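You operate a simulated robot arm through the tools that you are given. There is no shell and no other tool.

You are at the controls of a simulated robot arm. One attempt, no reset.

JOB
Measure the sample's salt and slot its result card: GOOD from 8 %, else HOLD.
Fine: end with the probe arm up and the meter off.

It is judged by the outcome, as a careful person would: the job done as asked, and still so three seconds after it is handed in. It fails if anything else is knocked over, pushed out of place, dropped, spilled or broken.

ROBOT AND FRAMES
A 7-joint arm with a fingered hand, fixed in place. Base frame: the origin is on the floor under the middle of its stand, x ahead of it, y to its left, z up; the work surface is at about z = 880. Readings come in mm, rad, newtons and seconds.
It reaches about 1228 mm from its shoulder. Its first joint turns from -2.007 to 2.007 rad. Payload 5 kg.
The TCP is the grasp point between the finger pads, 32 mm short of the fingertips. In the tool frame z runs along the fingers and y along their closing line. The gripper opens to 160 mm; its body begins 89 mm behind the TCP. The gripper is a hand of 4 fingers: y runs from the thumb to the fingers, the wrist lies at [0, 0, -267] in the tool frame.
Orientation is told as [roll, pitch, yaw] about the base's x, y, z axes, in that order, counted from this pose: with the fingers straight down and closing along the base's y, the tool's x points along the base's -x, its y along +y and its z along -z.

CONTROLS
- The arm moves only by the tool arm_command. Its argument "rows" is a list of rows, each a list of 6 numbers: the shift along the tool's x, y, z in cm, then the turn, a rotation vector about the tool's x, y, z in degrees. In form: [[tx, ty, tz, ax, ay, az], ...]. A call has 1 to 20 rows; each row shifts and turns the commanded pose from where the row before left it, along the tool's axes as they then stand. Rows are played at 5 a second. More than 50 mm and 0.15 rad between two rows, and nothing of the call is played. Where a pose cannot be reached the arm comes as near as it can. A force on the tool above 90 N (or 10 N above the force at the start of the call, whichever is more), or a blocked arm, ends the call early, and 0.2 s more pass. In this call time passes only in rows, and 0.2 s behind the last. The reply holds the time, the measured pose of the TCP, the force on the tool along the base axes, the opening and the grip force, in the units named above and with some noise, with the torque about the TCP (base axes, N m) and any sound that the robot's microphone picked up.
- Cameras (640 x 400 px; columns grow to the right, rows downward): "scene" is fixed at [47.9, 499.5, 1513.4]; the picture's right is [-0.33, -0.94, 0.00], its down [-0.47, 0.17, -0.87] and it looks along [0.82, -0.29, -0.50] (base axes); focal length 332 px, centre (320, 200). "wrist" rides on the gripper at [80, -4, -114] in the tool frame; the picture's right is [0.05, 1.00, 0.00], its down [-0.82, 0.04, -0.58] and it looks along [-0.58, 0.03, 0.82] (tool axes); focal length 265 px, centre (320, 200). There is no depth. A picture from a camera that has moved, and an enlarged one, comes with that camera's place and axes in the base frame and with its lens.
- snapshot(camera): a new picture of that camera. No time passes.
- slide_trunk(by): slides the trunk up (or, below 0, down) by that many mm; the arm rides with it, the base frame stays. It gives what a move gives, with no picture.
- finger_targets(finger1, finger2, finger3, thumb_bend): sets how far each is bent, from 0 (flat) to 1 (curled in); at 0.3 the hand is open as for a grip, at 0.7 the pads meet at the TCP. One left out holds its place. A second passes; each finger stops where it meets its share of the squeeze, and holds until it gets a number again. It is the only way to open and close the hand. It gives what a move gives, with no picture; readings hold the bend of each and the force on the fingers (four entries, about 0 where the hand has none), thumb and palm.
- zoom(camera, box): a new picture of the part [left, top, right, bottom] of that camera's present view, enlarged. No time passes.
- finish_job(): hands the job in; it is judged then, once.

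Places have to be worked out from the pictures, the camera data and where the tool is seen. Open the gripper and draw the arm clear of the work before you hand the job in, unless the task says otherwise.

The tools are called after "Call:" by a JSON object that holds its "api" and its "payload". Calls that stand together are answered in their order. arm_command: Moves the arm, as the interface text tells. Its arguments: {"type":"object","properties":{"rows":{"type":"array"}},"required":["rows"]} The other tools are called the same way: slide_trunk (by) moves the trunk up or down; finger_targets (finger1, finger2, finger3, thumb_bend) moves the fingers one by one; snapshot (camera) takes a picture; zoom (camera, box) takes an enlarged picture of a part of a camera's view; finish_job () hands the job in.

At the start:

```text
time: 0.0
ee_pos: [673.4, 299.5, 1297.1]
orientation: [0.002, 0.002, 0.0]
ft_force: [0.2, -0.3, 0.5]
moment: [-0.02, 0.0, 0.0]
gripper_width: 159.7
grip_force: 0.1
shape: jaw
bend: [0.3, 0.3, 0.3, 0.3]
finger forces: [0.1, 0.1, 0.0, 0.0, 0.0, 0.0]
trunk travel left (down, up): [-725.0, 265.0]
```

scene: 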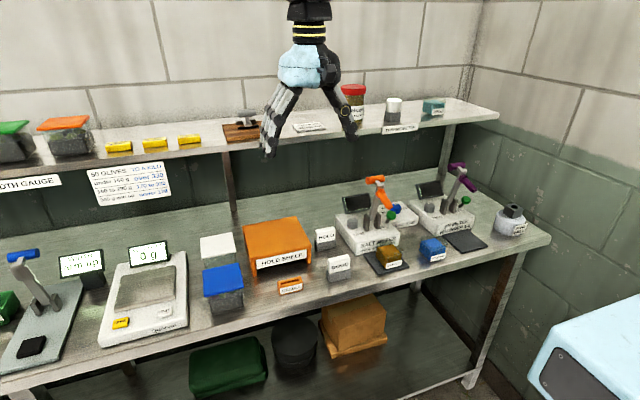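
wrist: 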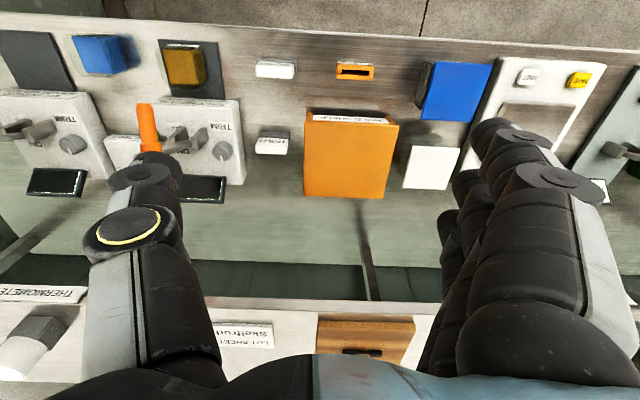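

I'll look at the scene in enlarged pictures first, before moving anything.

Call:
{"api": "zoom", "payload": {"camera": "scene", "box": [320, 160, 480, 290]}}

Call:
{"api": "zoom", "payload": {"camera": "scene", "box": [190, 200, 370, 320]}}

Call:
{"api": "zoom", "payload": {"camera": "scene", "box": [0, 90, 200, 220]}}

Call:
{"api": "zoom", "payload": {"camera": "scene", "box": [0, 220, 200, 370]}}

Call:
{"api": "zoom", "payload": {"camera": "wrist", "box": [0, 20, 320, 220]}}

Call:
{"api": "zoom", "payload": {"camera": "wrist", "box": [220, 20, 540, 220]}}

Call:
{"api": "zoom", "payload": {"camera": "scene", "box": [200, 80, 460, 180]}}

```text
3.08 times, centred on (400, 225) of scene
camera zoom: at [47.9, 499.5, 1513.4], right [-0.33, -0.94, 0.0], down [-0.47, 0.17, -0.87], along [0.82, -0.29, -0.5], focal length 1023 px, centre (74, 123)
```

zoom: 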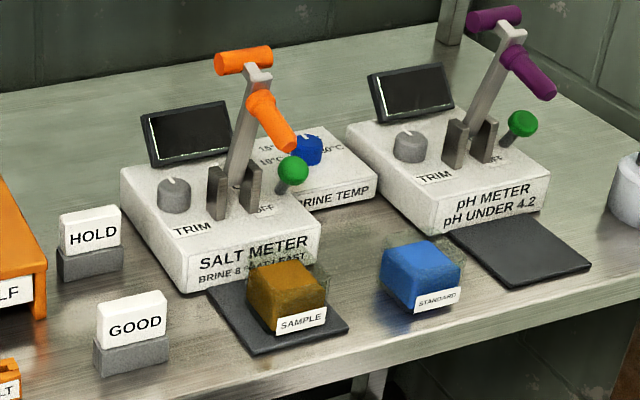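

```text
3.33 times, centred on (280, 260) of scene
camera zoom: at [47.9, 499.5, 1513.4], right [-0.33, -0.94, 0.0], down [-0.47, 0.17, -0.87], along [0.82, -0.29, -0.5], focal length 1108 px, centre (453, 0)
```

zoom: 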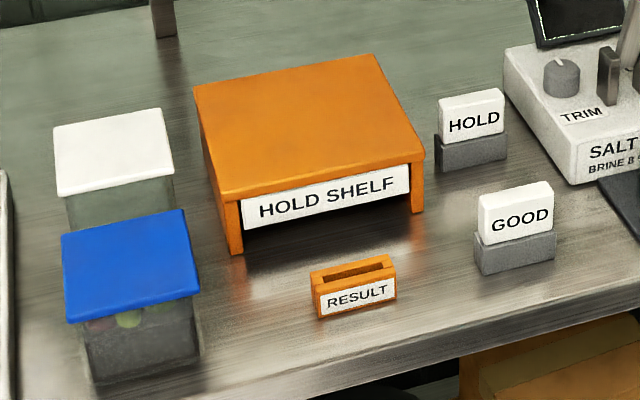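

```text
3.08 times, centred on (100, 155) of scene
camera zoom: at [47.9, 499.5, 1513.4], right [-0.33, -0.94, 0.0], down [-0.47, 0.17, -0.87], along [0.82, -0.29, -0.5], focal length 1023 px, centre (997, 338)
```

zoom: 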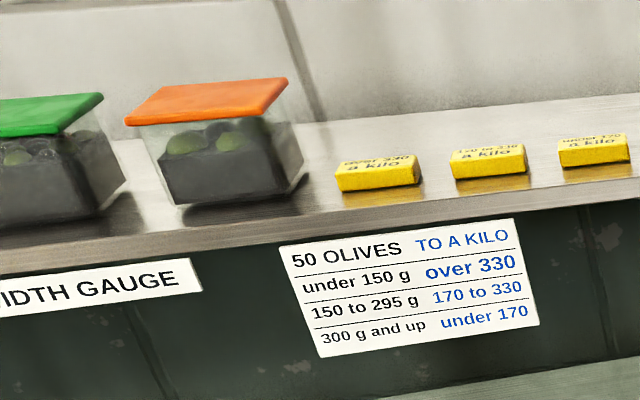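

```text
2.67 times, centred on (100, 295) of scene
camera zoom: at [47.9, 499.5, 1513.4], right [-0.33, -0.94, 0.0], down [-0.47, 0.17, -0.87], along [0.82, -0.29, -0.5], focal length 886 px, centre (907, -53)
```

zoom: 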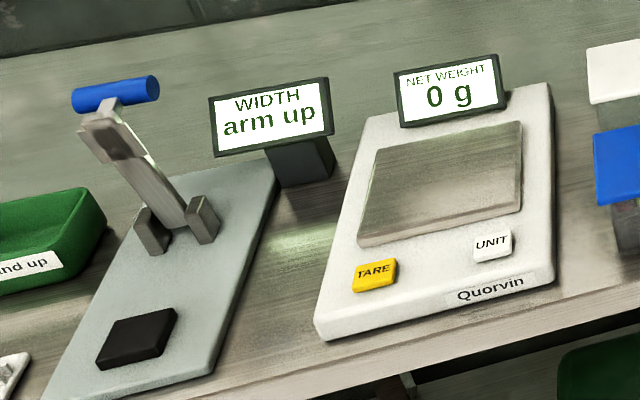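

```text
2.00 times, centred on (160, 120) of wrist
camera zoom: at [592.6, 295.7, 1410.6], right [-0.05, 1.0, 0.0], down [0.82, 0.04, 0.58], along [0.58, 0.03, -0.82], focal length 531 px, centre (640, 360)
```

zoom: 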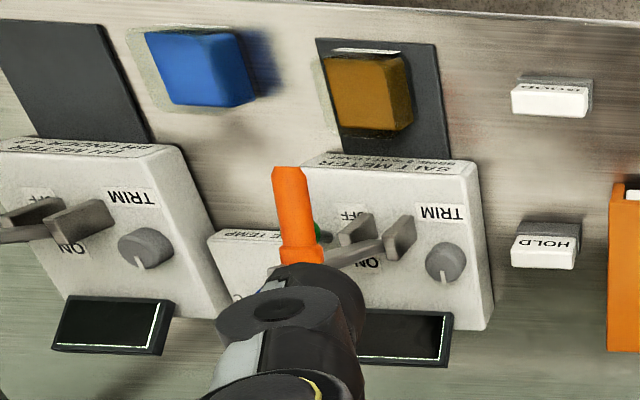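

```text
2.00 times, centred on (380, 120) of wrist
camera zoom: at [592.6, 295.7, 1410.6], right [-0.05, 1.0, 0.0], down [0.82, 0.04, 0.58], along [0.58, 0.03, -0.82], focal length 531 px, centre (200, 360)
```

zoom: 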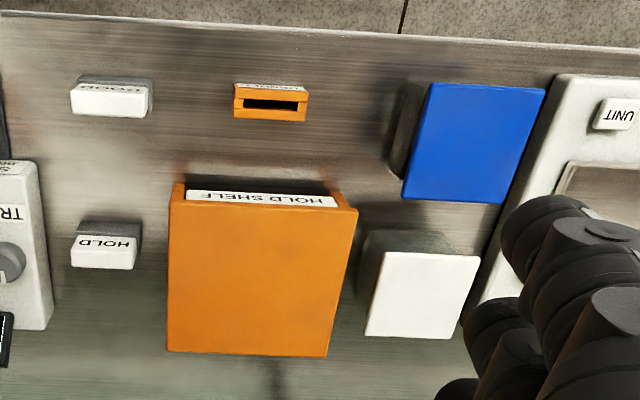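

```text
2.46 times, centred on (330, 130) of scene
camera zoom: at [47.9, 499.5, 1513.4], right [-0.33, -0.94, 0.0], down [-0.47, 0.17, -0.87], along [0.82, -0.29, -0.5], focal length 818 px, centre (295, 372)
```

zoom: 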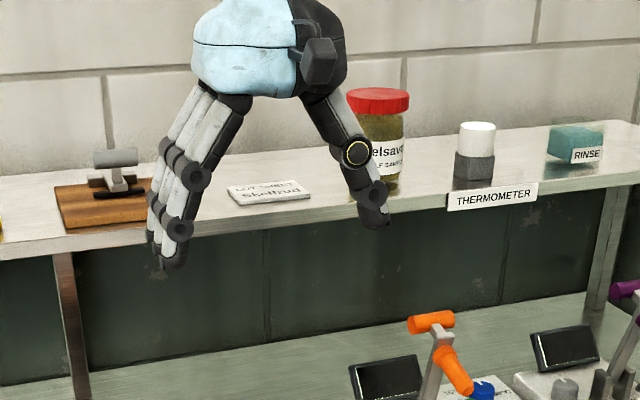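

The bench has a salt meter with a probe arm, power lever, trim knob and a brine-temp dial, plus a standard pot and GOOD/HOLD cards in holders. I'll zoom in closer to read the labels.

Call:
{"api": "zoom", "payload": {"camera": "scene", "box": [335, 170, 425, 226]}}

Call:
{"api": "zoom", "payload": {"camera": "scene", "box": [345, 215, 455, 285]}}

Call:
{"api": "zoom", "payload": {"camera": "scene", "box": [380, 195, 420, 240]}}

Call:
{"api": "zoom", "payload": {"camera": "scene", "box": [280, 110, 340, 150]}}

Call:
{"api": "zoom", "payload": {"camera": "scene", "box": [370, 80, 460, 140]}}

Call:
{"api": "zoom", "payload": {"camera": "wrist", "box": [90, 80, 250, 200]}}

```text
7.11 times, centred on (380, 198) of scene
camera zoom: at [47.9, 499.5, 1513.4], right [-0.33, -0.94, 0.0], down [-0.47, 0.17, -0.87], along [0.82, -0.29, -0.5], focal length 2363 px, centre (-107, 214)
```

zoom: 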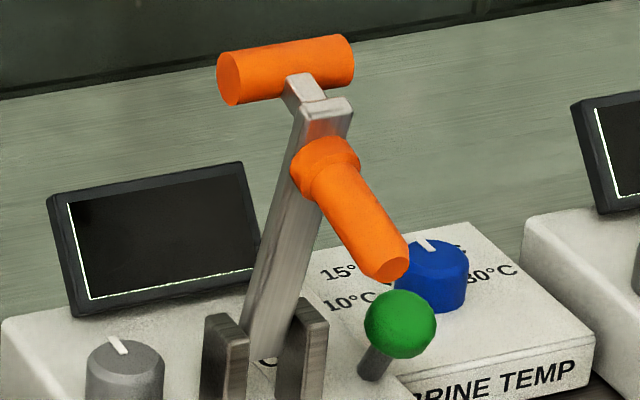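

```text
5.71 times, centred on (400, 250) of scene
camera zoom: at [47.9, 499.5, 1513.4], right [-0.33, -0.94, 0.0], down [-0.47, 0.17, -0.87], along [0.82, -0.29, -0.5], focal length 1899 px, centre (-137, -86)
```

zoom: 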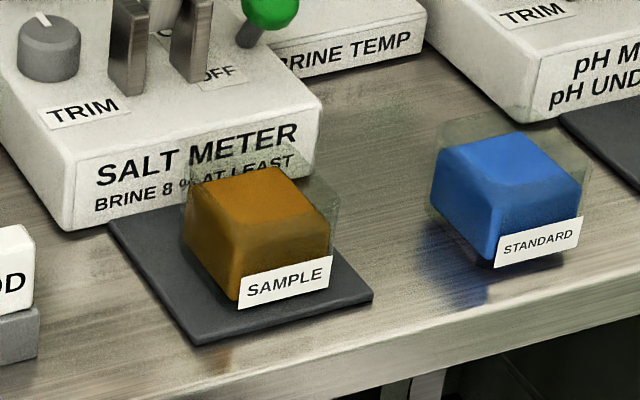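

```text
8.89 times, centred on (400, 218) of scene
camera zoom: at [47.9, 499.5, 1513.4], right [-0.33, -0.94, 0.0], down [-0.47, 0.17, -0.87], along [0.82, -0.29, -0.5], focal length 2954 px, centre (-391, 44)
```

zoom: 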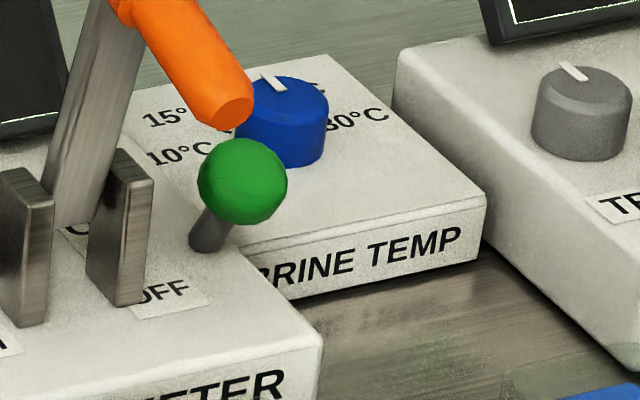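

```text
10.00 times, centred on (310, 130) of scene
camera zoom: at [47.9, 499.5, 1513.4], right [-0.33, -0.94, 0.0], down [-0.47, 0.17, -0.87], along [0.82, -0.29, -0.5], focal length 3324 px, centre (420, 900)
```

zoom: 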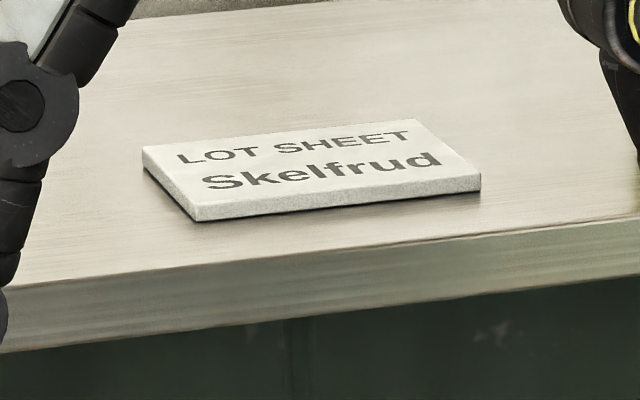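

```text
6.67 times, centred on (415, 110) of scene
camera zoom: at [47.9, 499.5, 1513.4], right [-0.33, -0.94, 0.0], down [-0.47, 0.17, -0.87], along [0.82, -0.29, -0.5], focal length 2216 px, centre (-313, 800)
```

zoom: 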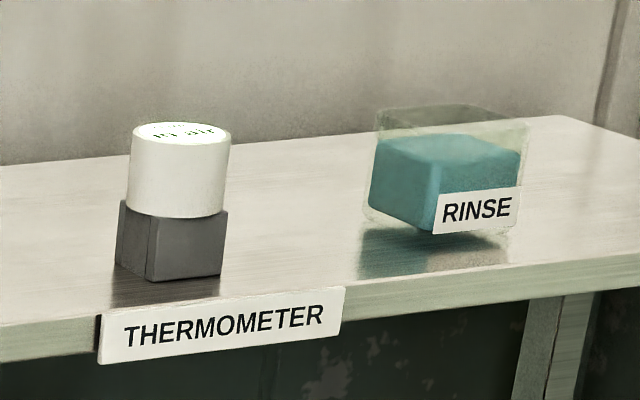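

```text
3.33 times, centred on (170, 140) of wrist
camera zoom: at [592.6, 295.7, 1410.6], right [-0.05, 1.0, 0.0], down [0.82, 0.04, 0.58], along [0.58, 0.03, -0.82], focal length 885 px, centre (820, 400)
```

zoom: 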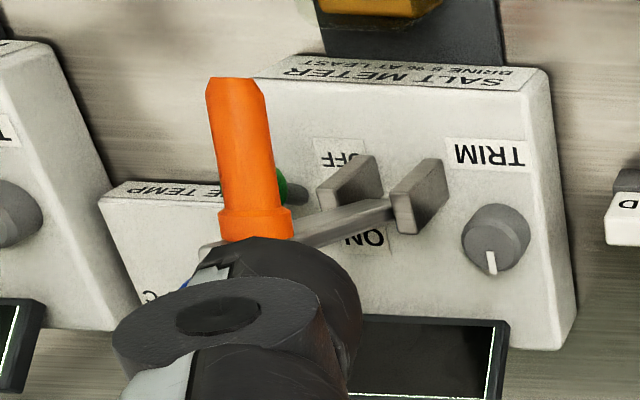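

The meter is off, its arm is up, and the brine-temp dial sits somewhere between 15 and 30 °C; the thermometer seems to read "in air". I'll move the hand back and to the right, so the wrist camera looks at the salt meter.

Call:
{"api": "arm_command", "payload": {"rows": [[2.5, -4, 0, 0, 0, 0], [2.5, -4, 0, 0, 0, 0], [2.5, -4, 0, 0, 0, 0], [2.5, -4, 0, 0, 0, 0], [2.5, -4, 0, 0, 0, 0], [2.5, -4, 0, 0, 0, 0]]}}

Call:
{"api": "snapshot", "payload": {"camera": "wrist"}}

Call:
{"api": "snapshot", "payload": {"camera": "scene"}}

```text
time: 1.4
ee_pos: [521.9, 58.7, 1296.0]
orientation: [0.001, -0.001, 0.002]
ft_force: [-0.8, -0.2, 0.4]
moment: [-0.02, -0.02, -0.03]
gripper_width: 160.0
grip_force: 0.1
shape: jaw
bend: [0.3, 0.3, 0.3, 0.3]
finger forces: [0.0, 0.0, 0.0, 0.0, 0.0, 0.1]
trunk travel left (down, up): [-725.0, 265.0]
```

```text
taken
camera wrist: at [441.6, 54.6, 1410.4], right [-0.05, 1.0, 0.0], down [0.81, 0.04, 0.58], along [0.58, 0.03, -0.82], focal length 265 px, centre (320, 200)
```

wrist: 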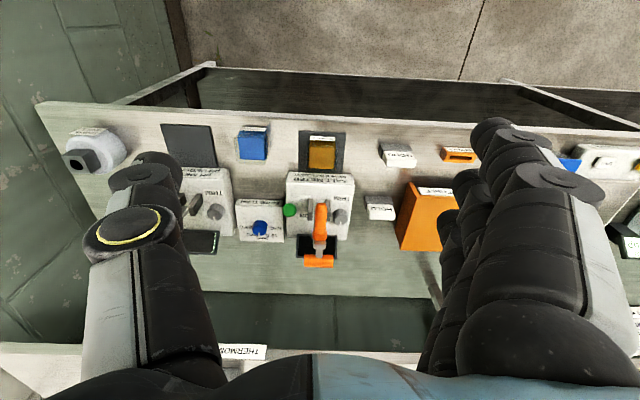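

```text
taken
```

scene: 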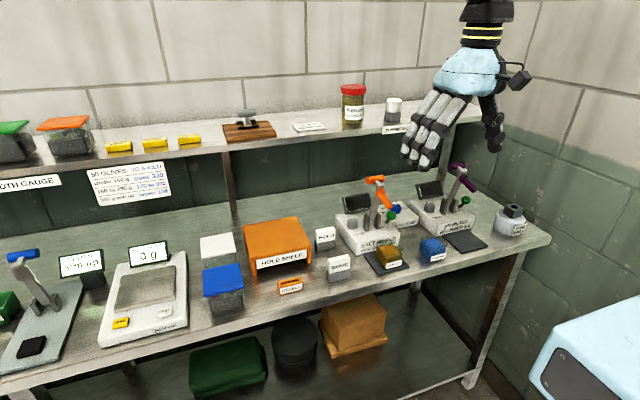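

The wrist camera now looks straight at the salt meter. I'll enlarge this view to read positions and labels.

Call:
{"api": "zoom", "payload": {"camera": "wrist", "box": [220, 120, 380, 280]}}

Call:
{"api": "zoom", "payload": {"camera": "wrist", "box": [225, 200, 285, 250]}}

Call:
{"api": "zoom", "payload": {"camera": "wrist", "box": [280, 165, 360, 275]}}

Call:
{"api": "zoom", "payload": {"camera": "wrist", "box": [355, 130, 485, 260]}}

Call:
{"api": "zoom", "payload": {"camera": "scene", "box": [335, 80, 415, 135]}}

```text
2.50 times, centred on (300, 200) of wrist
camera zoom: at [441.6, 54.6, 1410.4], right [-0.05, 1.0, 0.0], down [0.81, 0.04, 0.58], along [0.58, 0.03, -0.82], focal length 664 px, centre (370, 200)
```

zoom: 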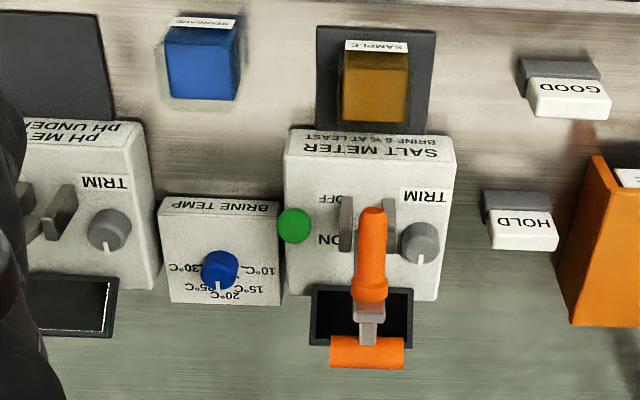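

```text
8.00 times, centred on (255, 225) of wrist
camera zoom: at [441.6, 54.6, 1410.4], right [-0.05, 1.0, 0.0], down [0.81, 0.04, 0.58], along [0.58, 0.03, -0.82], focal length 2123 px, centre (840, 0)
```

zoom: 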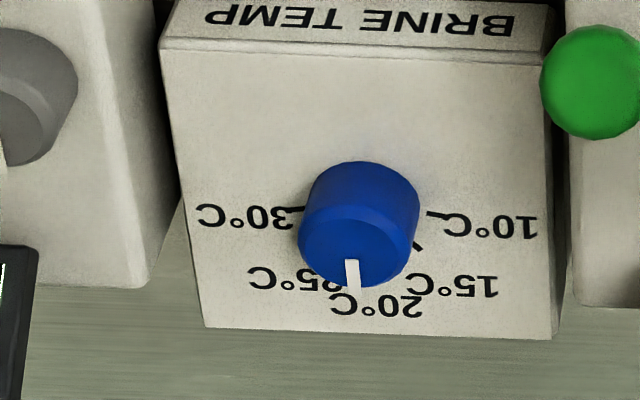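

```text
3.64 times, centred on (320, 220) of wrist
camera zoom: at [441.6, 54.6, 1410.4], right [-0.05, 1.0, 0.0], down [0.81, 0.04, 0.58], along [0.58, 0.03, -0.82], focal length 965 px, centre (320, 127)
```

zoom: 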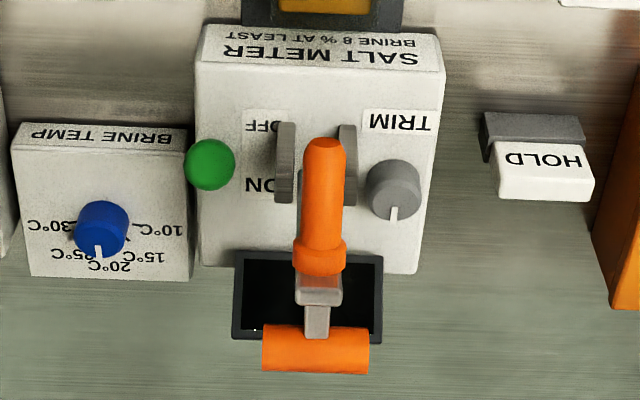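

```text
3.08 times, centred on (420, 195) of wrist
camera zoom: at [441.6, 54.6, 1410.4], right [-0.05, 1.0, 0.0], down [0.81, 0.04, 0.58], along [0.58, 0.03, -0.82], focal length 817 px, centre (12, 215)
```

zoom: 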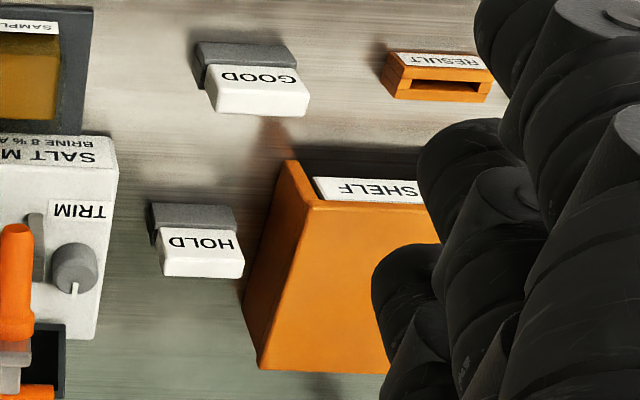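

```text
7.27 times, centred on (375, 108) of scene
camera zoom: at [47.9, 499.5, 1513.4], right [-0.33, -0.94, 0.0], down [-0.47, 0.17, -0.87], along [0.82, -0.29, -0.5], focal length 2417 px, centre (-80, 873)
```

zoom: 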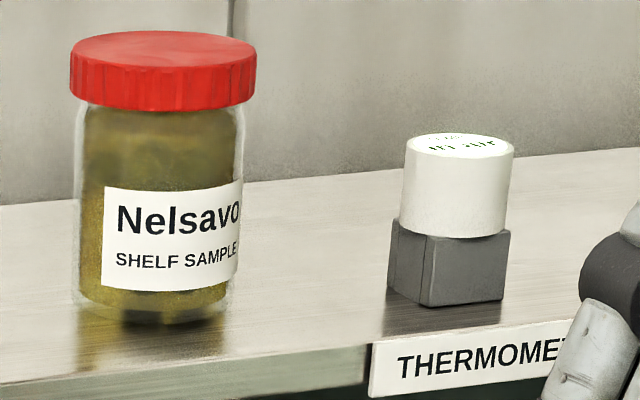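

The dial points at 20 °C and the lever is at OFF; I place the green ball at about (784, 9, 963), the arm's orange crossbar at about (793, 71, 1092) and the sample near (683, 67). I'll lower the hand in the free space before the bench, to read the small labels.

Call:
{"api": "arm_command", "payload": {"rows": [[1, 0, 4, 0, 0, 0], [1, 0, 4, 0, 0, 0], [1, 0, 4, 0, 0, 0], [1, 0, 4, 0, 0, 0]]}}

Call:
{"api": "snapshot", "payload": {"camera": "wrist"}}

Call:
{"api": "zoom", "payload": {"camera": "wrist", "box": [200, 80, 360, 180]}}

Call:
{"api": "zoom", "payload": {"camera": "wrist", "box": [220, 160, 380, 260]}}

```text
time: 2.4
ee_pos: [485.5, 60.0, 1136.3]
orientation: [0.0, 0.001, 0.001]
ft_force: [0.5, 0.2, 0.0]
moment: [0.01, 0.03, -0.04]
gripper_width: 160.0
grip_force: 0.2
shape: jaw
bend: [0.3, 0.3, 0.3, 0.3]
finger forces: [0.0, 0.0, 0.1, 0.0, 0.0, 0.1]
trunk travel left (down, up): [-725.0, 265.0]
```

```text
taken
camera wrist: at [404.3, 56.2, 1249.9], right [-0.05, 1.0, 0.0], down [0.82, 0.04, 0.58], along [0.58, 0.03, -0.82], focal length 265 px, centre (320, 200)
```

wrist: 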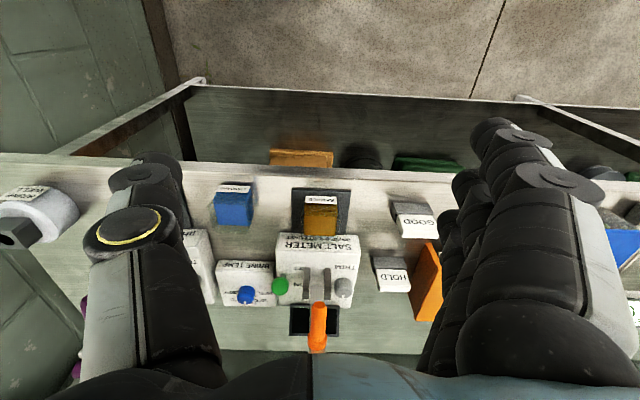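

```text
4.00 times, centred on (280, 130) of wrist
camera zoom: at [404.3, 56.2, 1249.9], right [-0.05, 1.0, 0.0], down [0.82, 0.04, 0.58], along [0.58, 0.03, -0.82], focal length 1062 px, centre (480, 480)
```

zoom: 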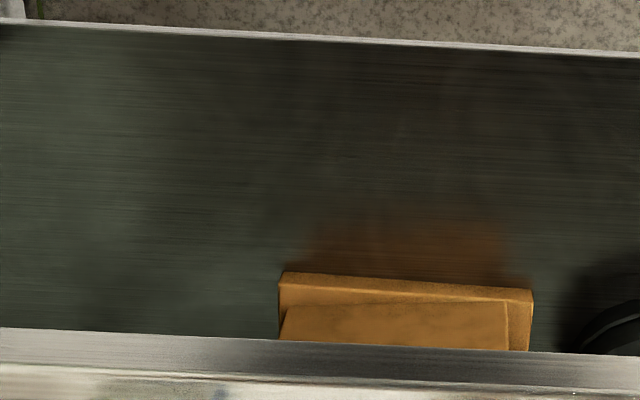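

```text
4.00 times, centred on (300, 210) of wrist
camera zoom: at [404.3, 56.2, 1249.9], right [-0.05, 1.0, 0.0], down [0.82, 0.04, 0.58], along [0.58, 0.03, -0.82], focal length 1062 px, centre (400, 160)
```

zoom: 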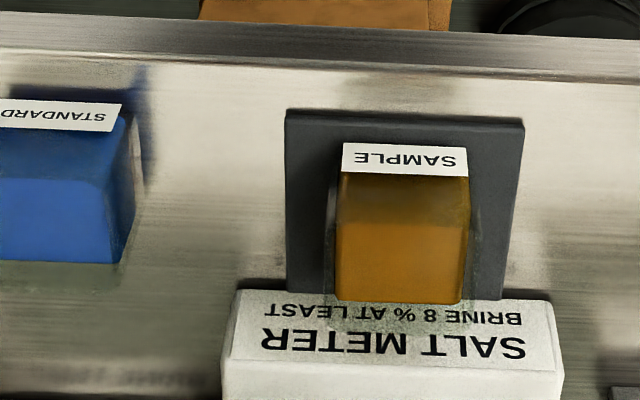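

Nothing more is written on the standard or sample. Before touching the lever I want to know how the fingers sit, so I'll look at the hand from the scene camera.

Call:
{"api": "zoom", "payload": {"camera": "scene", "box": [380, 60, 560, 260]}}

Call:
{"api": "finger_targets", "payload": {"finger1": 0.9, "finger2": 0.9}}

Call:
{"api": "snapshot", "payload": {"camera": "scene"}}

Call:
{"api": "snapshot", "payload": {"camera": "wrist"}}

```text
2.00 times, centred on (470, 160) of scene
camera zoom: at [47.9, 499.5, 1513.4], right [-0.33, -0.94, 0.0], down [-0.47, 0.17, -0.87], along [0.82, -0.29, -0.5], focal length 665 px, centre (20, 280)
```

zoom: 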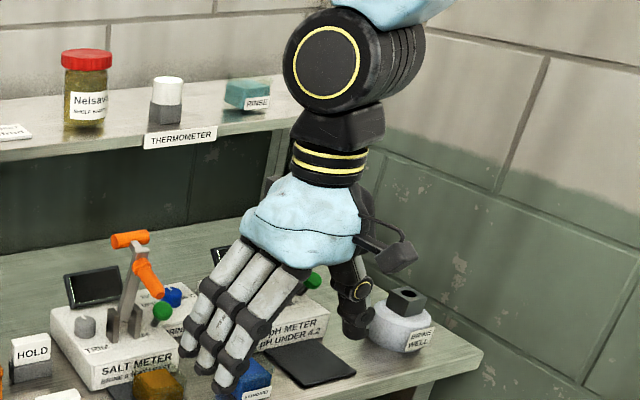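

```text
time: 3.4
ee_pos: [483.1, 59.8, 1137.4]
orientation: [0.001, 0.0, 0.002]
ft_force: [-0.9, -0.2, -0.1]
moment: [0.02, -0.01, -0.01]
gripper_width: 70.2
grip_force: 0.1
shape: fingers
bend: [0.9, 0.9, 0.3, 0.3]
finger forces: [0.0, 0.1, 0.0, 0.0, 0.0, 0.0]
trunk travel left (down, up): [-725.0, 265.0]
```

```text
taken
```

scene: 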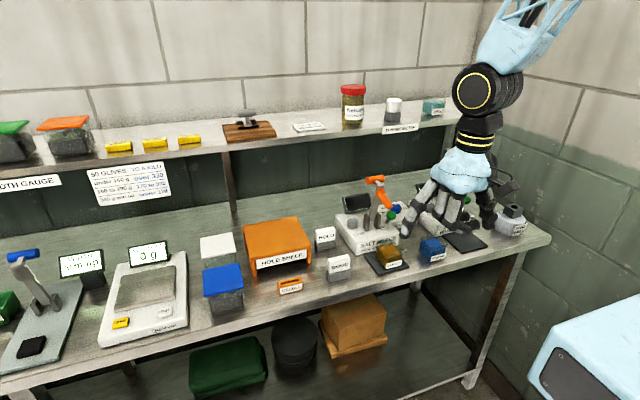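

```text
taken
camera wrist: at [403.5, 56.0, 1250.6], right [-0.05, 1.0, 0.0], down [0.82, 0.04, 0.58], along [0.58, 0.03, -0.82], focal length 265 px, centre (320, 200)
```

wrist: 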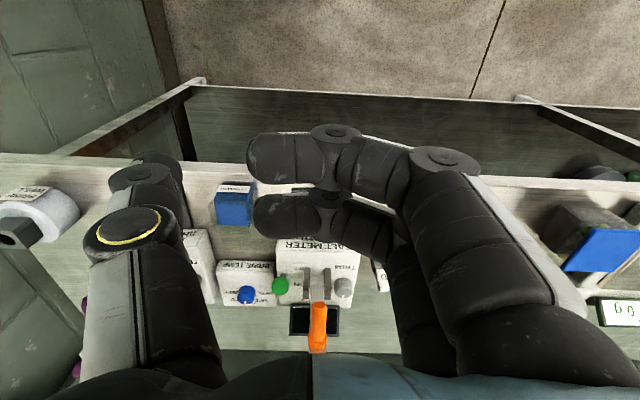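

Curling fingers 1 and 2 leaves finger 3 (the +x one) extended, useful for pressing. I also notice a white "BRINE WELL" at the bench's right end, so I'll look at it and at the hand closely.

Call:
{"api": "zoom", "payload": {"camera": "scene", "box": [390, 140, 530, 260]}}

Call:
{"api": "zoom", "payload": {"camera": "wrist", "box": [0, 150, 120, 270]}}

Call:
{"api": "zoom", "payload": {"camera": "scene", "box": [485, 195, 535, 240]}}

```text
3.33 times, centred on (460, 200) of scene
camera zoom: at [47.9, 499.5, 1513.4], right [-0.33, -0.94, 0.0], down [-0.47, 0.17, -0.87], along [0.82, -0.29, -0.5], focal length 1108 px, centre (-147, 200)
```

zoom: 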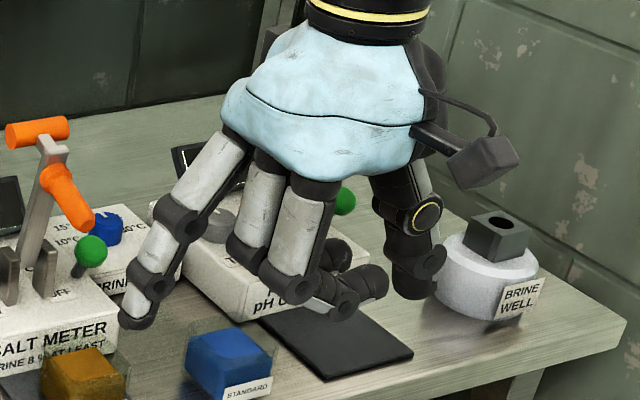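

```text
3.33 times, centred on (60, 210) of wrist
camera zoom: at [403.5, 56.0, 1250.6], right [-0.05, 1.0, 0.0], down [0.82, 0.04, 0.58], along [0.58, 0.03, -0.82], focal length 885 px, centre (1187, 167)
```

zoom: 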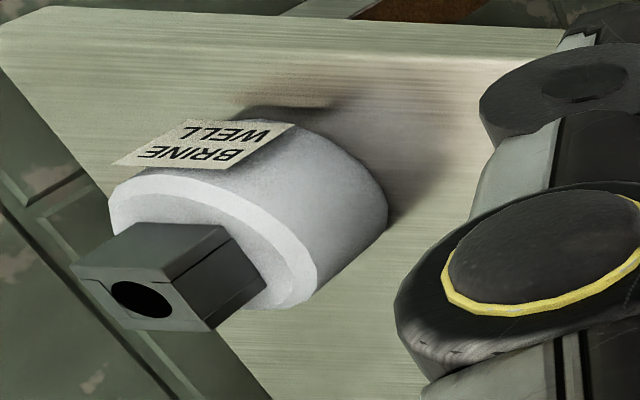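

```text
8.89 times, centred on (510, 218) of scene
camera zoom: at [47.9, 499.5, 1513.4], right [-0.33, -0.94, 0.0], down [-0.47, 0.17, -0.87], along [0.82, -0.29, -0.5], focal length 2954 px, centre (-1369, 44)
```

zoom: 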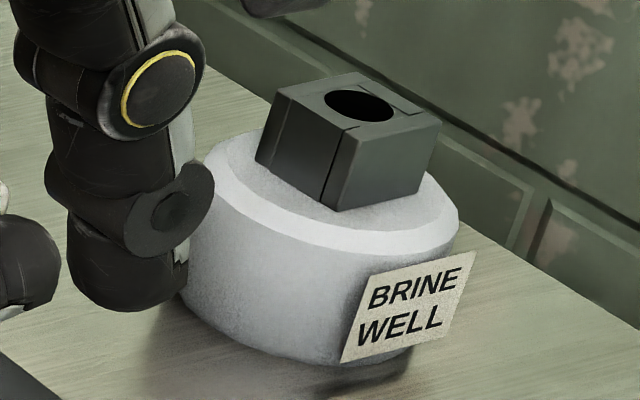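

The thermometer evidently belongs into the brine well to get the temperature for the dial. First I'll switch the meter on: I raise the hand, go to about (660, -54), and turn yaw by -30° so that finger 3 will come in front of the green ball while the thumb stays clear of the pH meter.

Call:
{"api": "arm_command", "payload": {"rows": [[0, 0, -4, 0, 0, 0], [0, 0, -4, 0, 0, 0], [-3.5, -2.3, 0, 0, 0, 0], [-3.5, -2.3, 0, 0, 0, 0], [-3.5, -2.3, 0, 0, 0, 0], [-3.5, -2.3, 0, 0, 0, 0], [-3.5, -2.3, 0, 0, 0, 0], [0, 0, 0, 0, 0, 7.5], [0, 0, 0, 0, 0, 7.5], [0, 0, 0, 0, 0, 7.5], [0, 0, 0, 0, 0, 7.5], [0, 0, 3, 0, 0, 0], [0, 0, 3, 0, 0, 0]]}}

Call:
{"api": "snapshot", "payload": {"camera": "scene"}}

Call:
{"api": "snapshot", "payload": {"camera": "wrist"}}

Call:
{"api": "zoom", "payload": {"camera": "scene", "box": [320, 80, 540, 270]}}

```text
time: 6.2
ee_pos: [659.3, -55.6, 1156.5]
orientation: [0.001, -0.001, -0.523]
ft_force: [-0.1, 0.0, -0.3]
moment: [-0.02, 0.03, -0.04]
gripper_width: 70.4
grip_force: 0.1
shape: fingers
bend: [0.9, 0.9, 0.3, 0.3]
finger forces: [0.0, 0.0, 0.1, 0.1, 0.1, 0.0]
trunk travel left (down, up): [-725.0, 265.0]
```

```text
taken
```

scene: 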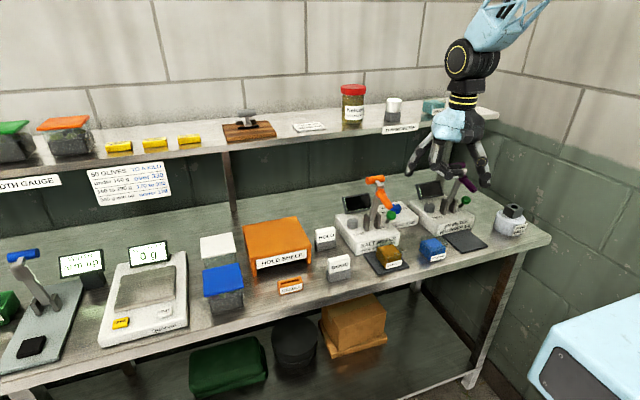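

```text
taken
camera wrist: at [586.8, -19.5, 1269.9], right [0.45, 0.89, 0.0], down [0.73, -0.37, 0.58], along [0.51, -0.26, -0.82], focal length 265 px, centre (320, 200)
```

wrist: 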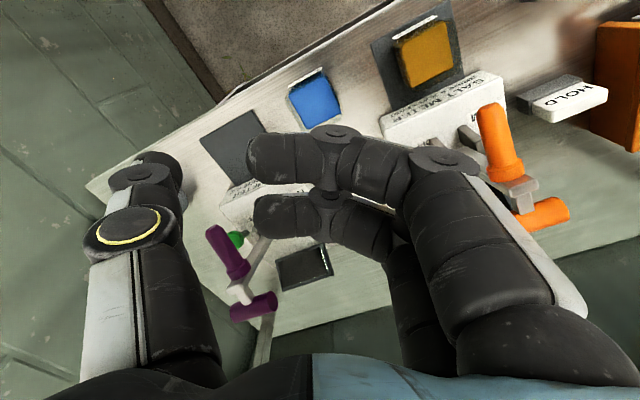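

```text
2.11 times, centred on (430, 175) of scene
camera zoom: at [47.9, 499.5, 1513.4], right [-0.33, -0.94, 0.0], down [-0.47, 0.17, -0.87], along [0.82, -0.29, -0.5], focal length 700 px, centre (88, 253)
```

zoom: 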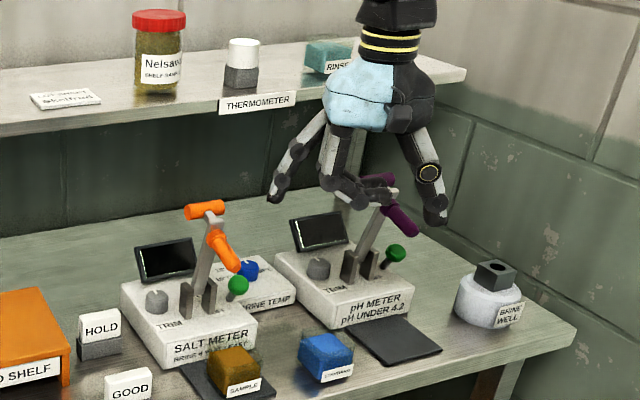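

Finger 3's tip is at about (732, 10, 1128), as I reckoned. I'll descend to TCP z ≈ 980, which leaves it just in front of the ball, clear of the standard pot and the probe.

Call:
{"api": "arm_command", "payload": {"rows": [[0, 0, 3.5, 0, 0, 0], [0, 0, 3.5, 0, 0, 0], [0, 0, 3.5, 0, 0, 0], [0, 0, 3.5, 0, 0, 0], [0, 0, 3.5, 0, 0, 0]]}}

Call:
{"api": "zoom", "payload": {"camera": "scene", "box": [320, 140, 520, 280]}}

Call:
{"api": "snapshot", "payload": {"camera": "wrist"}}

```text
time: 7.4
ee_pos: [659.3, -56.7, 981.5]
orientation: [0.001, 0.001, -0.523]
ft_force: [1.2, 0.8, -0.3]
moment: [-0.02, 0.03, 0.0]
gripper_width: 70.3
grip_force: 0.2
shape: fingers
bend: [0.9, 0.9, 0.3, 0.3]
finger forces: [0.1, 0.0, 0.1, 0.0, 0.0, 0.1]
trunk travel left (down, up): [-725.0, 265.0]
```

```text
2.86 times, centred on (420, 210) of scene
camera zoom: at [47.9, 499.5, 1513.4], right [-0.33, -0.94, 0.0], down [-0.47, 0.17, -0.87], along [0.82, -0.29, -0.5], focal length 950 px, centre (34, 171)
```

zoom: 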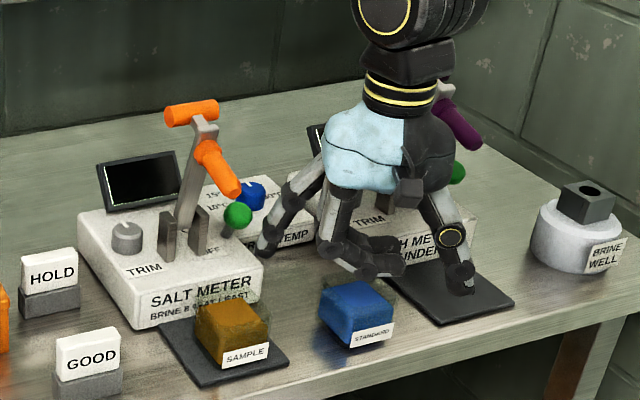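

```text
taken
camera wrist: at [587.4, -19.4, 1095.2], right [0.45, 0.89, 0.0], down [0.73, -0.37, 0.58], along [0.51, -0.26, -0.82], focal length 265 px, centre (320, 200)
```

wrist: 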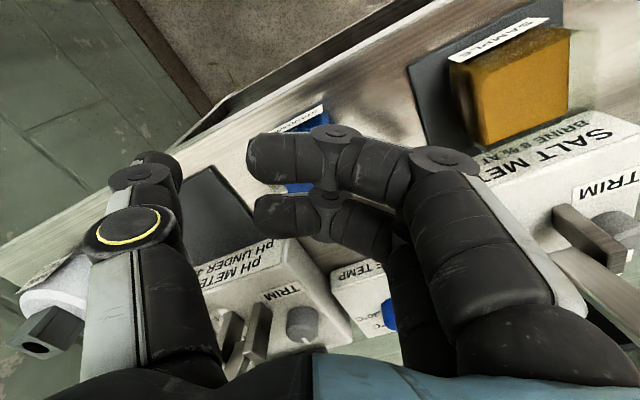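

The fingertip is about 25 mm in front of the ball at the same y. Now I'll push along base +x in small steps, to flip the lever from OFF to ON.

Call:
{"api": "arm_command", "payload": {"rows": [[-0.866, 0.5, 0, 0, 0, 0], [-0.866, 0.5, 0, 0, 0, 0], [-0.866, 0.5, 0, 0, 0, 0], [-0.866, 0.5, 0, 0, 0, 0], [-0.866, 0.5, 0, 0, 0, 0], [-0.866, 0.5, 0, 0, 0, 0]]}}

Call:
{"api": "zoom", "payload": {"camera": "scene", "box": [320, 140, 520, 280]}}

```text
time: 8.8
ee_pos: [718.6, -55.1, 981.7]
orientation: [-0.001, 0.0, -0.523]
ft_force: [0.3, 1.6, -0.2]
moment: [-0.02, 0.03, -0.02]
gripper_width: 70.4
grip_force: 0.0
shape: fingers
bend: [0.9, 0.9, 0.3, 0.3]
finger forces: [0.0, 0.1, 0.1, 0.0, 0.0, 0.0]
trunk travel left (down, up): [-725.0, 265.0]
```

```text
2.86 times, centred on (420, 210) of scene
camera zoom: at [47.9, 499.5, 1513.4], right [-0.33, -0.94, 0.0], down [-0.47, 0.17, -0.87], along [0.82, -0.29, -0.5], focal length 950 px, centre (34, 171)
```

zoom: 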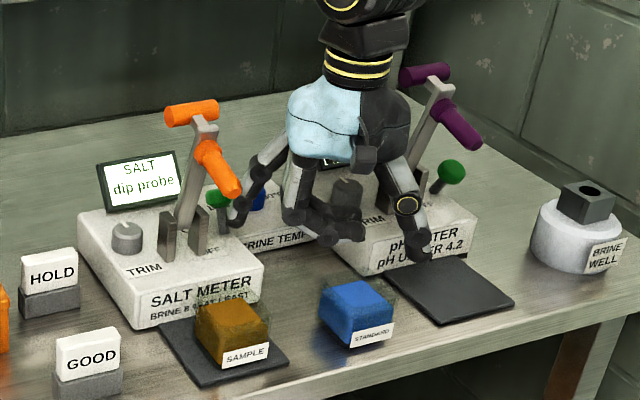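

The meter is on and shows "SALT – dip probe". I'll back off, rise, straighten the yaw and go toward the thermometer on the shelf (about (1024, -106, top 1249)) to look at it from above.

Call:
{"api": "arm_command", "payload": {"rows": [[2.6, -1.5, 0, 0, 0, 0], [2.6, -1.5, 0, 0, 0, 0], [0, 0, -4.5, 0, 0, 0], [0, 0, -4.5, 0, 0, 0], [0, 0, -4.5, 0, 0, 0], [0, 0, -4.5, 0, 0, 0], [0, 0, -4.5, 0, 0, 0], [0, 0, -4.5, 0, 0, 0], [0, 0, -4.5, 0, 0, 0], [0, 0, -4.5, 0, 0, 0], [0, 0, 0, 0, 0, -7.5], [0, 0, 0, 0, 0, -7.5], [0, 0, 0, 0, 0, -7.5], [0, 0, 0, 0, 0, -7.5]]}}

Call:
{"api": "finger_targets", "payload": {"finger1": 0.45, "finger2": 0.45, "finger3": 0.45, "thumb_bend": 0.45}}

Call:
{"api": "arm_command", "payload": {"rows": [[-4, -0.8, -1, 0, 0, 0], [-4, -0.8, -1, 0, 0, 0], [-4, -0.8, -1, 0, 0, 0], [-4, -0.8, 0, 0, 0, 0], [-4, -0.8, 0, 0, 0, 0]]}}

Call:
{"api": "snapshot", "payload": {"camera": "wrist"}}

Call:
{"api": "snapshot", "payload": {"camera": "scene"}}

```text
time: 11.8
ee_pos: [657.6, -55.8, 1342.0]
orientation: [0.0, -0.001, 0.004]
ft_force: [-0.4, 0.7, -0.2]
moment: [-0.01, 0.0, -0.01]
gripper_width: 70.4
grip_force: 0.0
shape: fingers
bend: [0.9, 0.9, 0.3, 0.3]
finger forces: [0.0, 0.1, 0.0, 0.0, 0.0, 0.0]
trunk travel left (down, up): [-725.0, 265.0]
```

```text
time: 12.8
ee_pos: [659.2, -56.0, 1342.5]
orientation: [0.001, -0.001, 0.001]
ft_force: [0.5, 0.8, -0.4]
moment: [0.0, 0.0, 0.04]
gripper_width: 111.4
grip_force: 0.1
shape: fingers
bend: [0.45, 0.45, 0.45, 0.45]
finger forces: [0.1, 0.0, 0.0, 0.0, 0.0, 0.0]
trunk travel left (down, up): [-725.0, 265.0]
```

```text
time: 14.0
ee_pos: [860.6, -96.3, 1370.8]
orientation: [0.001, 0.002, 0.0]
ft_force: [0.7, 0.3, -1.6]
moment: [0.01, 0.04, 0.01]
gripper_width: 111.1
grip_force: 0.0
shape: fingers
bend: [0.45, 0.45, 0.45, 0.45]
finger forces: [0.1, 0.1, 0.0, 0.0, 0.0, 0.0]
trunk travel left (down, up): [-725.0, 265.0]
```

```text
taken
camera wrist: at [779.9, -99.7, 1485.1], right [-0.05, 1.0, 0.0], down [0.82, 0.04, 0.58], along [0.58, 0.03, -0.82], focal length 265 px, centre (320, 200)
```

wrist: 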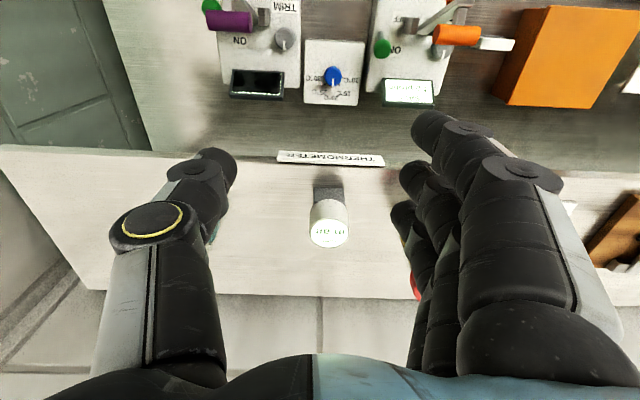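

```text
taken
```

scene: 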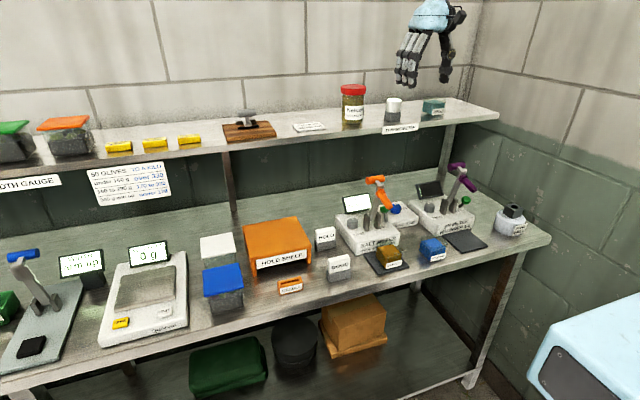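

The thermometer is right ahead below, well framed. I'll enlarge for its position and reading.

Call:
{"api": "zoom", "payload": {"camera": "wrist", "box": [270, 140, 400, 260]}}

Call:
{"api": "zoom", "payload": {"camera": "scene", "box": [365, 80, 425, 140]}}

Call:
{"api": "zoom", "payload": {"camera": "wrist", "box": [370, 70, 450, 120]}}

```text
3.33 times, centred on (335, 200) of wrist
camera zoom: at [779.9, -99.7, 1485.1], right [-0.05, 1.0, 0.0], down [0.82, 0.04, 0.58], along [0.58, 0.03, -0.82], focal length 885 px, centre (270, 200)
```

zoom: 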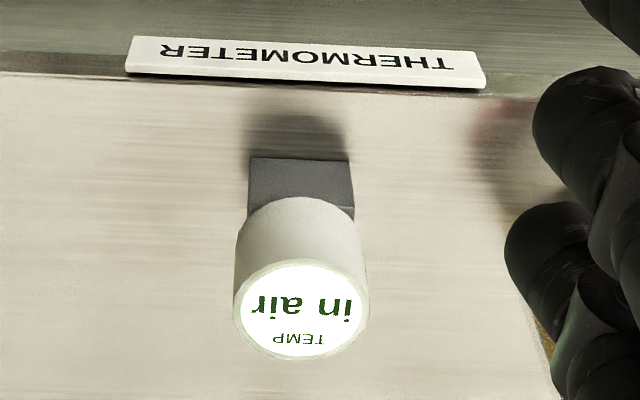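

```text
6.67 times, centred on (395, 110) of scene
camera zoom: at [47.9, 499.5, 1513.4], right [-0.33, -0.94, 0.0], down [-0.47, 0.17, -0.87], along [0.82, -0.29, -0.5], focal length 2216 px, centre (-180, 800)
```

zoom: 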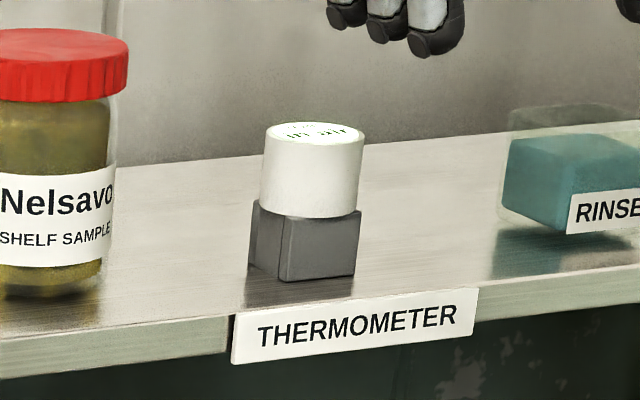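

```text
8.00 times, centred on (410, 95) of wrist
camera zoom: at [779.9, -99.7, 1485.1], right [-0.05, 1.0, 0.0], down [0.82, 0.04, 0.58], along [0.58, 0.03, -0.82], focal length 2123 px, centre (-400, 1040)
```

zoom: 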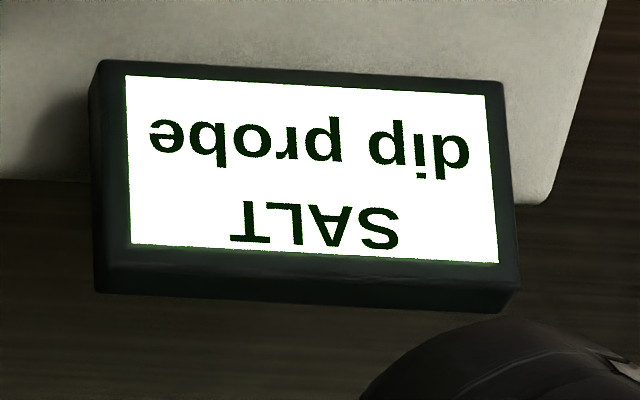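

Refined: cap top centre about (981, -79, 1261), 45 mm wide, reading "in air". I'll narrow the hand a little, move over it with yaw +20° to keep finger 3 off the pickle jar, and check the alignment from above.

Call:
{"api": "finger_targets", "payload": {"finger1": 0.53, "finger2": 0.53, "finger3": 0.53, "thumb_bend": 0.53}}

Call:
{"api": "arm_command", "payload": {"rows": [[-4, 0.6, 0, 0, 0, 0], [-4, 0.6, 0, 0, 0, 0], [-4, 0.6, 0, 0, 0, 0], [0, 0, 0, 0, 0, -6.67], [0, 0, 0, 0, 0, -6.67], [0, 0, 0, 0, 0, -6.66]]}}

Call:
{"api": "snapshot", "payload": {"camera": "wrist"}}

Call:
{"api": "zoom", "payload": {"camera": "scene", "box": [320, 20, 480, 140]}}

```text
time: 15.0
ee_pos: [858.3, -95.5, 1371.9]
orientation: [0.0, 0.001, 0.001]
ft_force: [-0.3, -0.1, 0.2]
moment: [-0.02, 0.01, 0.01]
gripper_width: 80.3
grip_force: 0.0
shape: fingers
bend: [0.53, 0.53, 0.53, 0.53]
finger forces: [0.1, 0.0, 0.1, 0.0, 0.0, 0.1]
trunk travel left (down, up): [-725.0, 265.0]
```

```text
time: 16.4
ee_pos: [977.6, -79.3, 1371.7]
orientation: [-0.001, 0.0, 0.351]
ft_force: [0.5, -0.6, 0.4]
moment: [0.03, -0.03, -0.04]
gripper_width: 80.1
grip_force: 0.0
shape: fingers
bend: [0.53, 0.53, 0.53, 0.53]
finger forces: [0.0, 0.1, 0.0, 0.0, 0.0, 0.0]
trunk travel left (down, up): [-725.0, 265.0]
```

```text
taken
camera wrist: at [903.2, -109.5, 1486.5], right [-0.39, 0.92, 0.0], down [0.75, 0.32, 0.58], along [0.53, 0.23, -0.82], focal length 265 px, centre (320, 200)
```

wrist: 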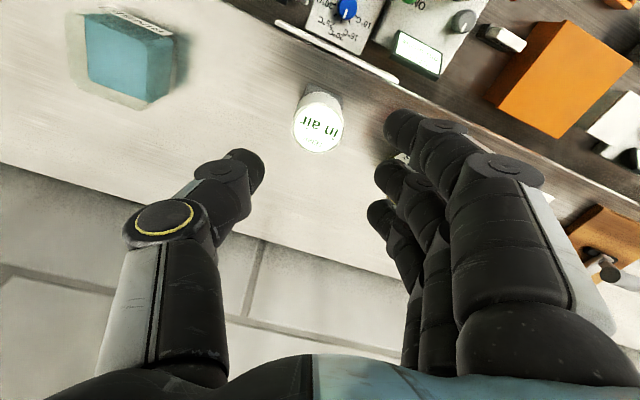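

```text
3.33 times, centred on (400, 80) of scene
camera zoom: at [47.9, 499.5, 1513.4], right [-0.33, -0.94, 0.0], down [-0.47, 0.17, -0.87], along [0.82, -0.29, -0.5], focal length 1108 px, centre (53, 600)
```

zoom: 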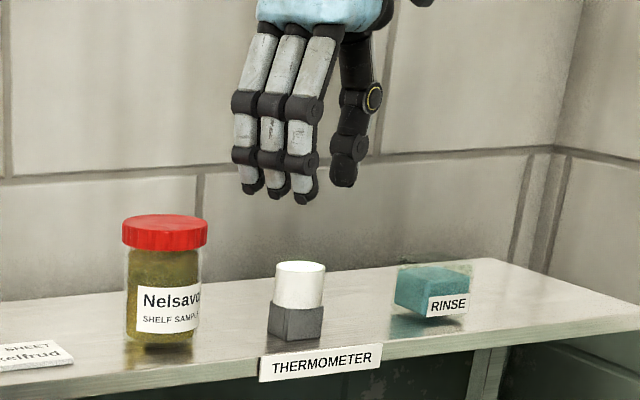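

The cap lies within 2–3 mm of the tool axis. I'll descend 12.6 cm so the pads straddle the cap, then look.

Call:
{"api": "arm_command", "payload": {"rows": [[-0.2, -0.2, 3.2, 0, 0, 0], [0, 0, 3.2, 0, 0, 0], [0, 0, 3.2, 0, 0, 0], [0, 0, 1.5, 0, 0, 0], [0, 0, 1.5, 0, 0, 0]]}}

Call:
{"api": "snapshot", "payload": {"camera": "wrist"}}

Call:
{"api": "zoom", "payload": {"camera": "scene", "box": [330, 50, 470, 150]}}

```text
time: 17.6
ee_pos: [981.6, -79.6, 1244.5]
orientation: [0.0, -0.001, 0.348]
ft_force: [0.3, 0.7, 0.3]
moment: [-0.02, 0.05, -0.01]
gripper_width: 80.0
grip_force: 0.0
shape: fingers
bend: [0.53, 0.53, 0.53, 0.53]
finger forces: [0.0, 0.0, 0.1, 0.0, 0.0, 0.0]
trunk travel left (down, up): [-725.0, 265.0]
```

```text
taken
camera wrist: at [906.6, -110.5, 1359.0], right [-0.39, 0.92, 0.0], down [0.75, 0.32, 0.58], along [0.53, 0.23, -0.82], focal length 265 px, centre (320, 200)
```

wrist: 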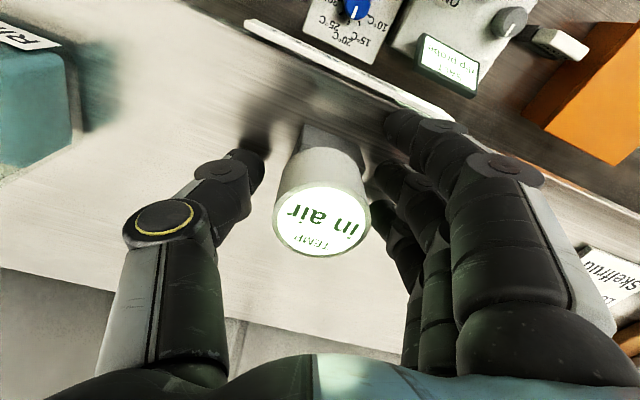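

```text
4.00 times, centred on (400, 100) of scene
camera zoom: at [47.9, 499.5, 1513.4], right [-0.33, -0.94, 0.0], down [-0.47, 0.17, -0.87], along [0.82, -0.29, -0.5], focal length 1329 px, centre (0, 600)
```

zoom: 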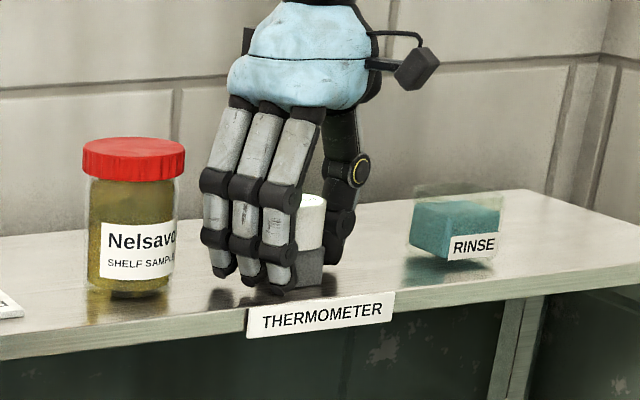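

The cap is centred between the pads with its top 17 mm above the TCP. I'll close the hand on it.

Call:
{"api": "finger_targets", "payload": {"finger1": 0.7, "finger2": 0.7, "finger3": 0.7, "thumb_bend": 0.7}}

Call:
{"api": "snapshot", "payload": {"camera": "wrist"}}

```text
time: 18.6
ee_pos: [981.6, -79.6, 1244.5]
orientation: [-0.001, 0.0, 0.348]
ft_force: [-1.1, -3.1, -4.0]
moment: [0.06, 0.08, -0.11]
gripper_width: 35.7
grip_force: 14.1
shape: fingers
bend: [0.7, 0.6, 0.66, 0.65]
finger forces: [0.0, 8.8, 3.8, 0.0, 16.1, 0.0]
trunk travel left (down, up): [-725.0, 265.0]
```

```text
taken
camera wrist: at [906.5, -110.8, 1359.0], right [-0.39, 0.92, 0.0], down [0.75, 0.32, 0.58], along [0.53, 0.23, -0.82], focal length 265 px, centre (320, 200)
```

wrist: 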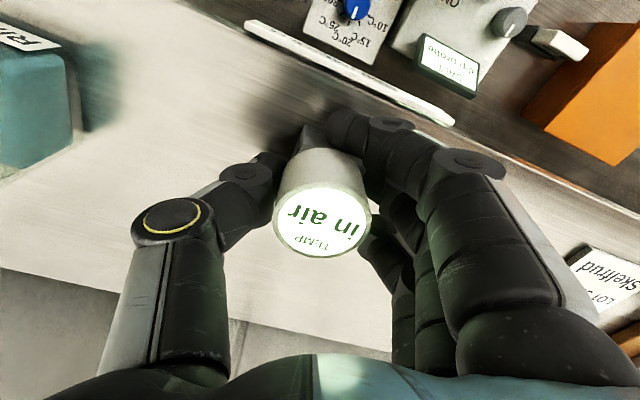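

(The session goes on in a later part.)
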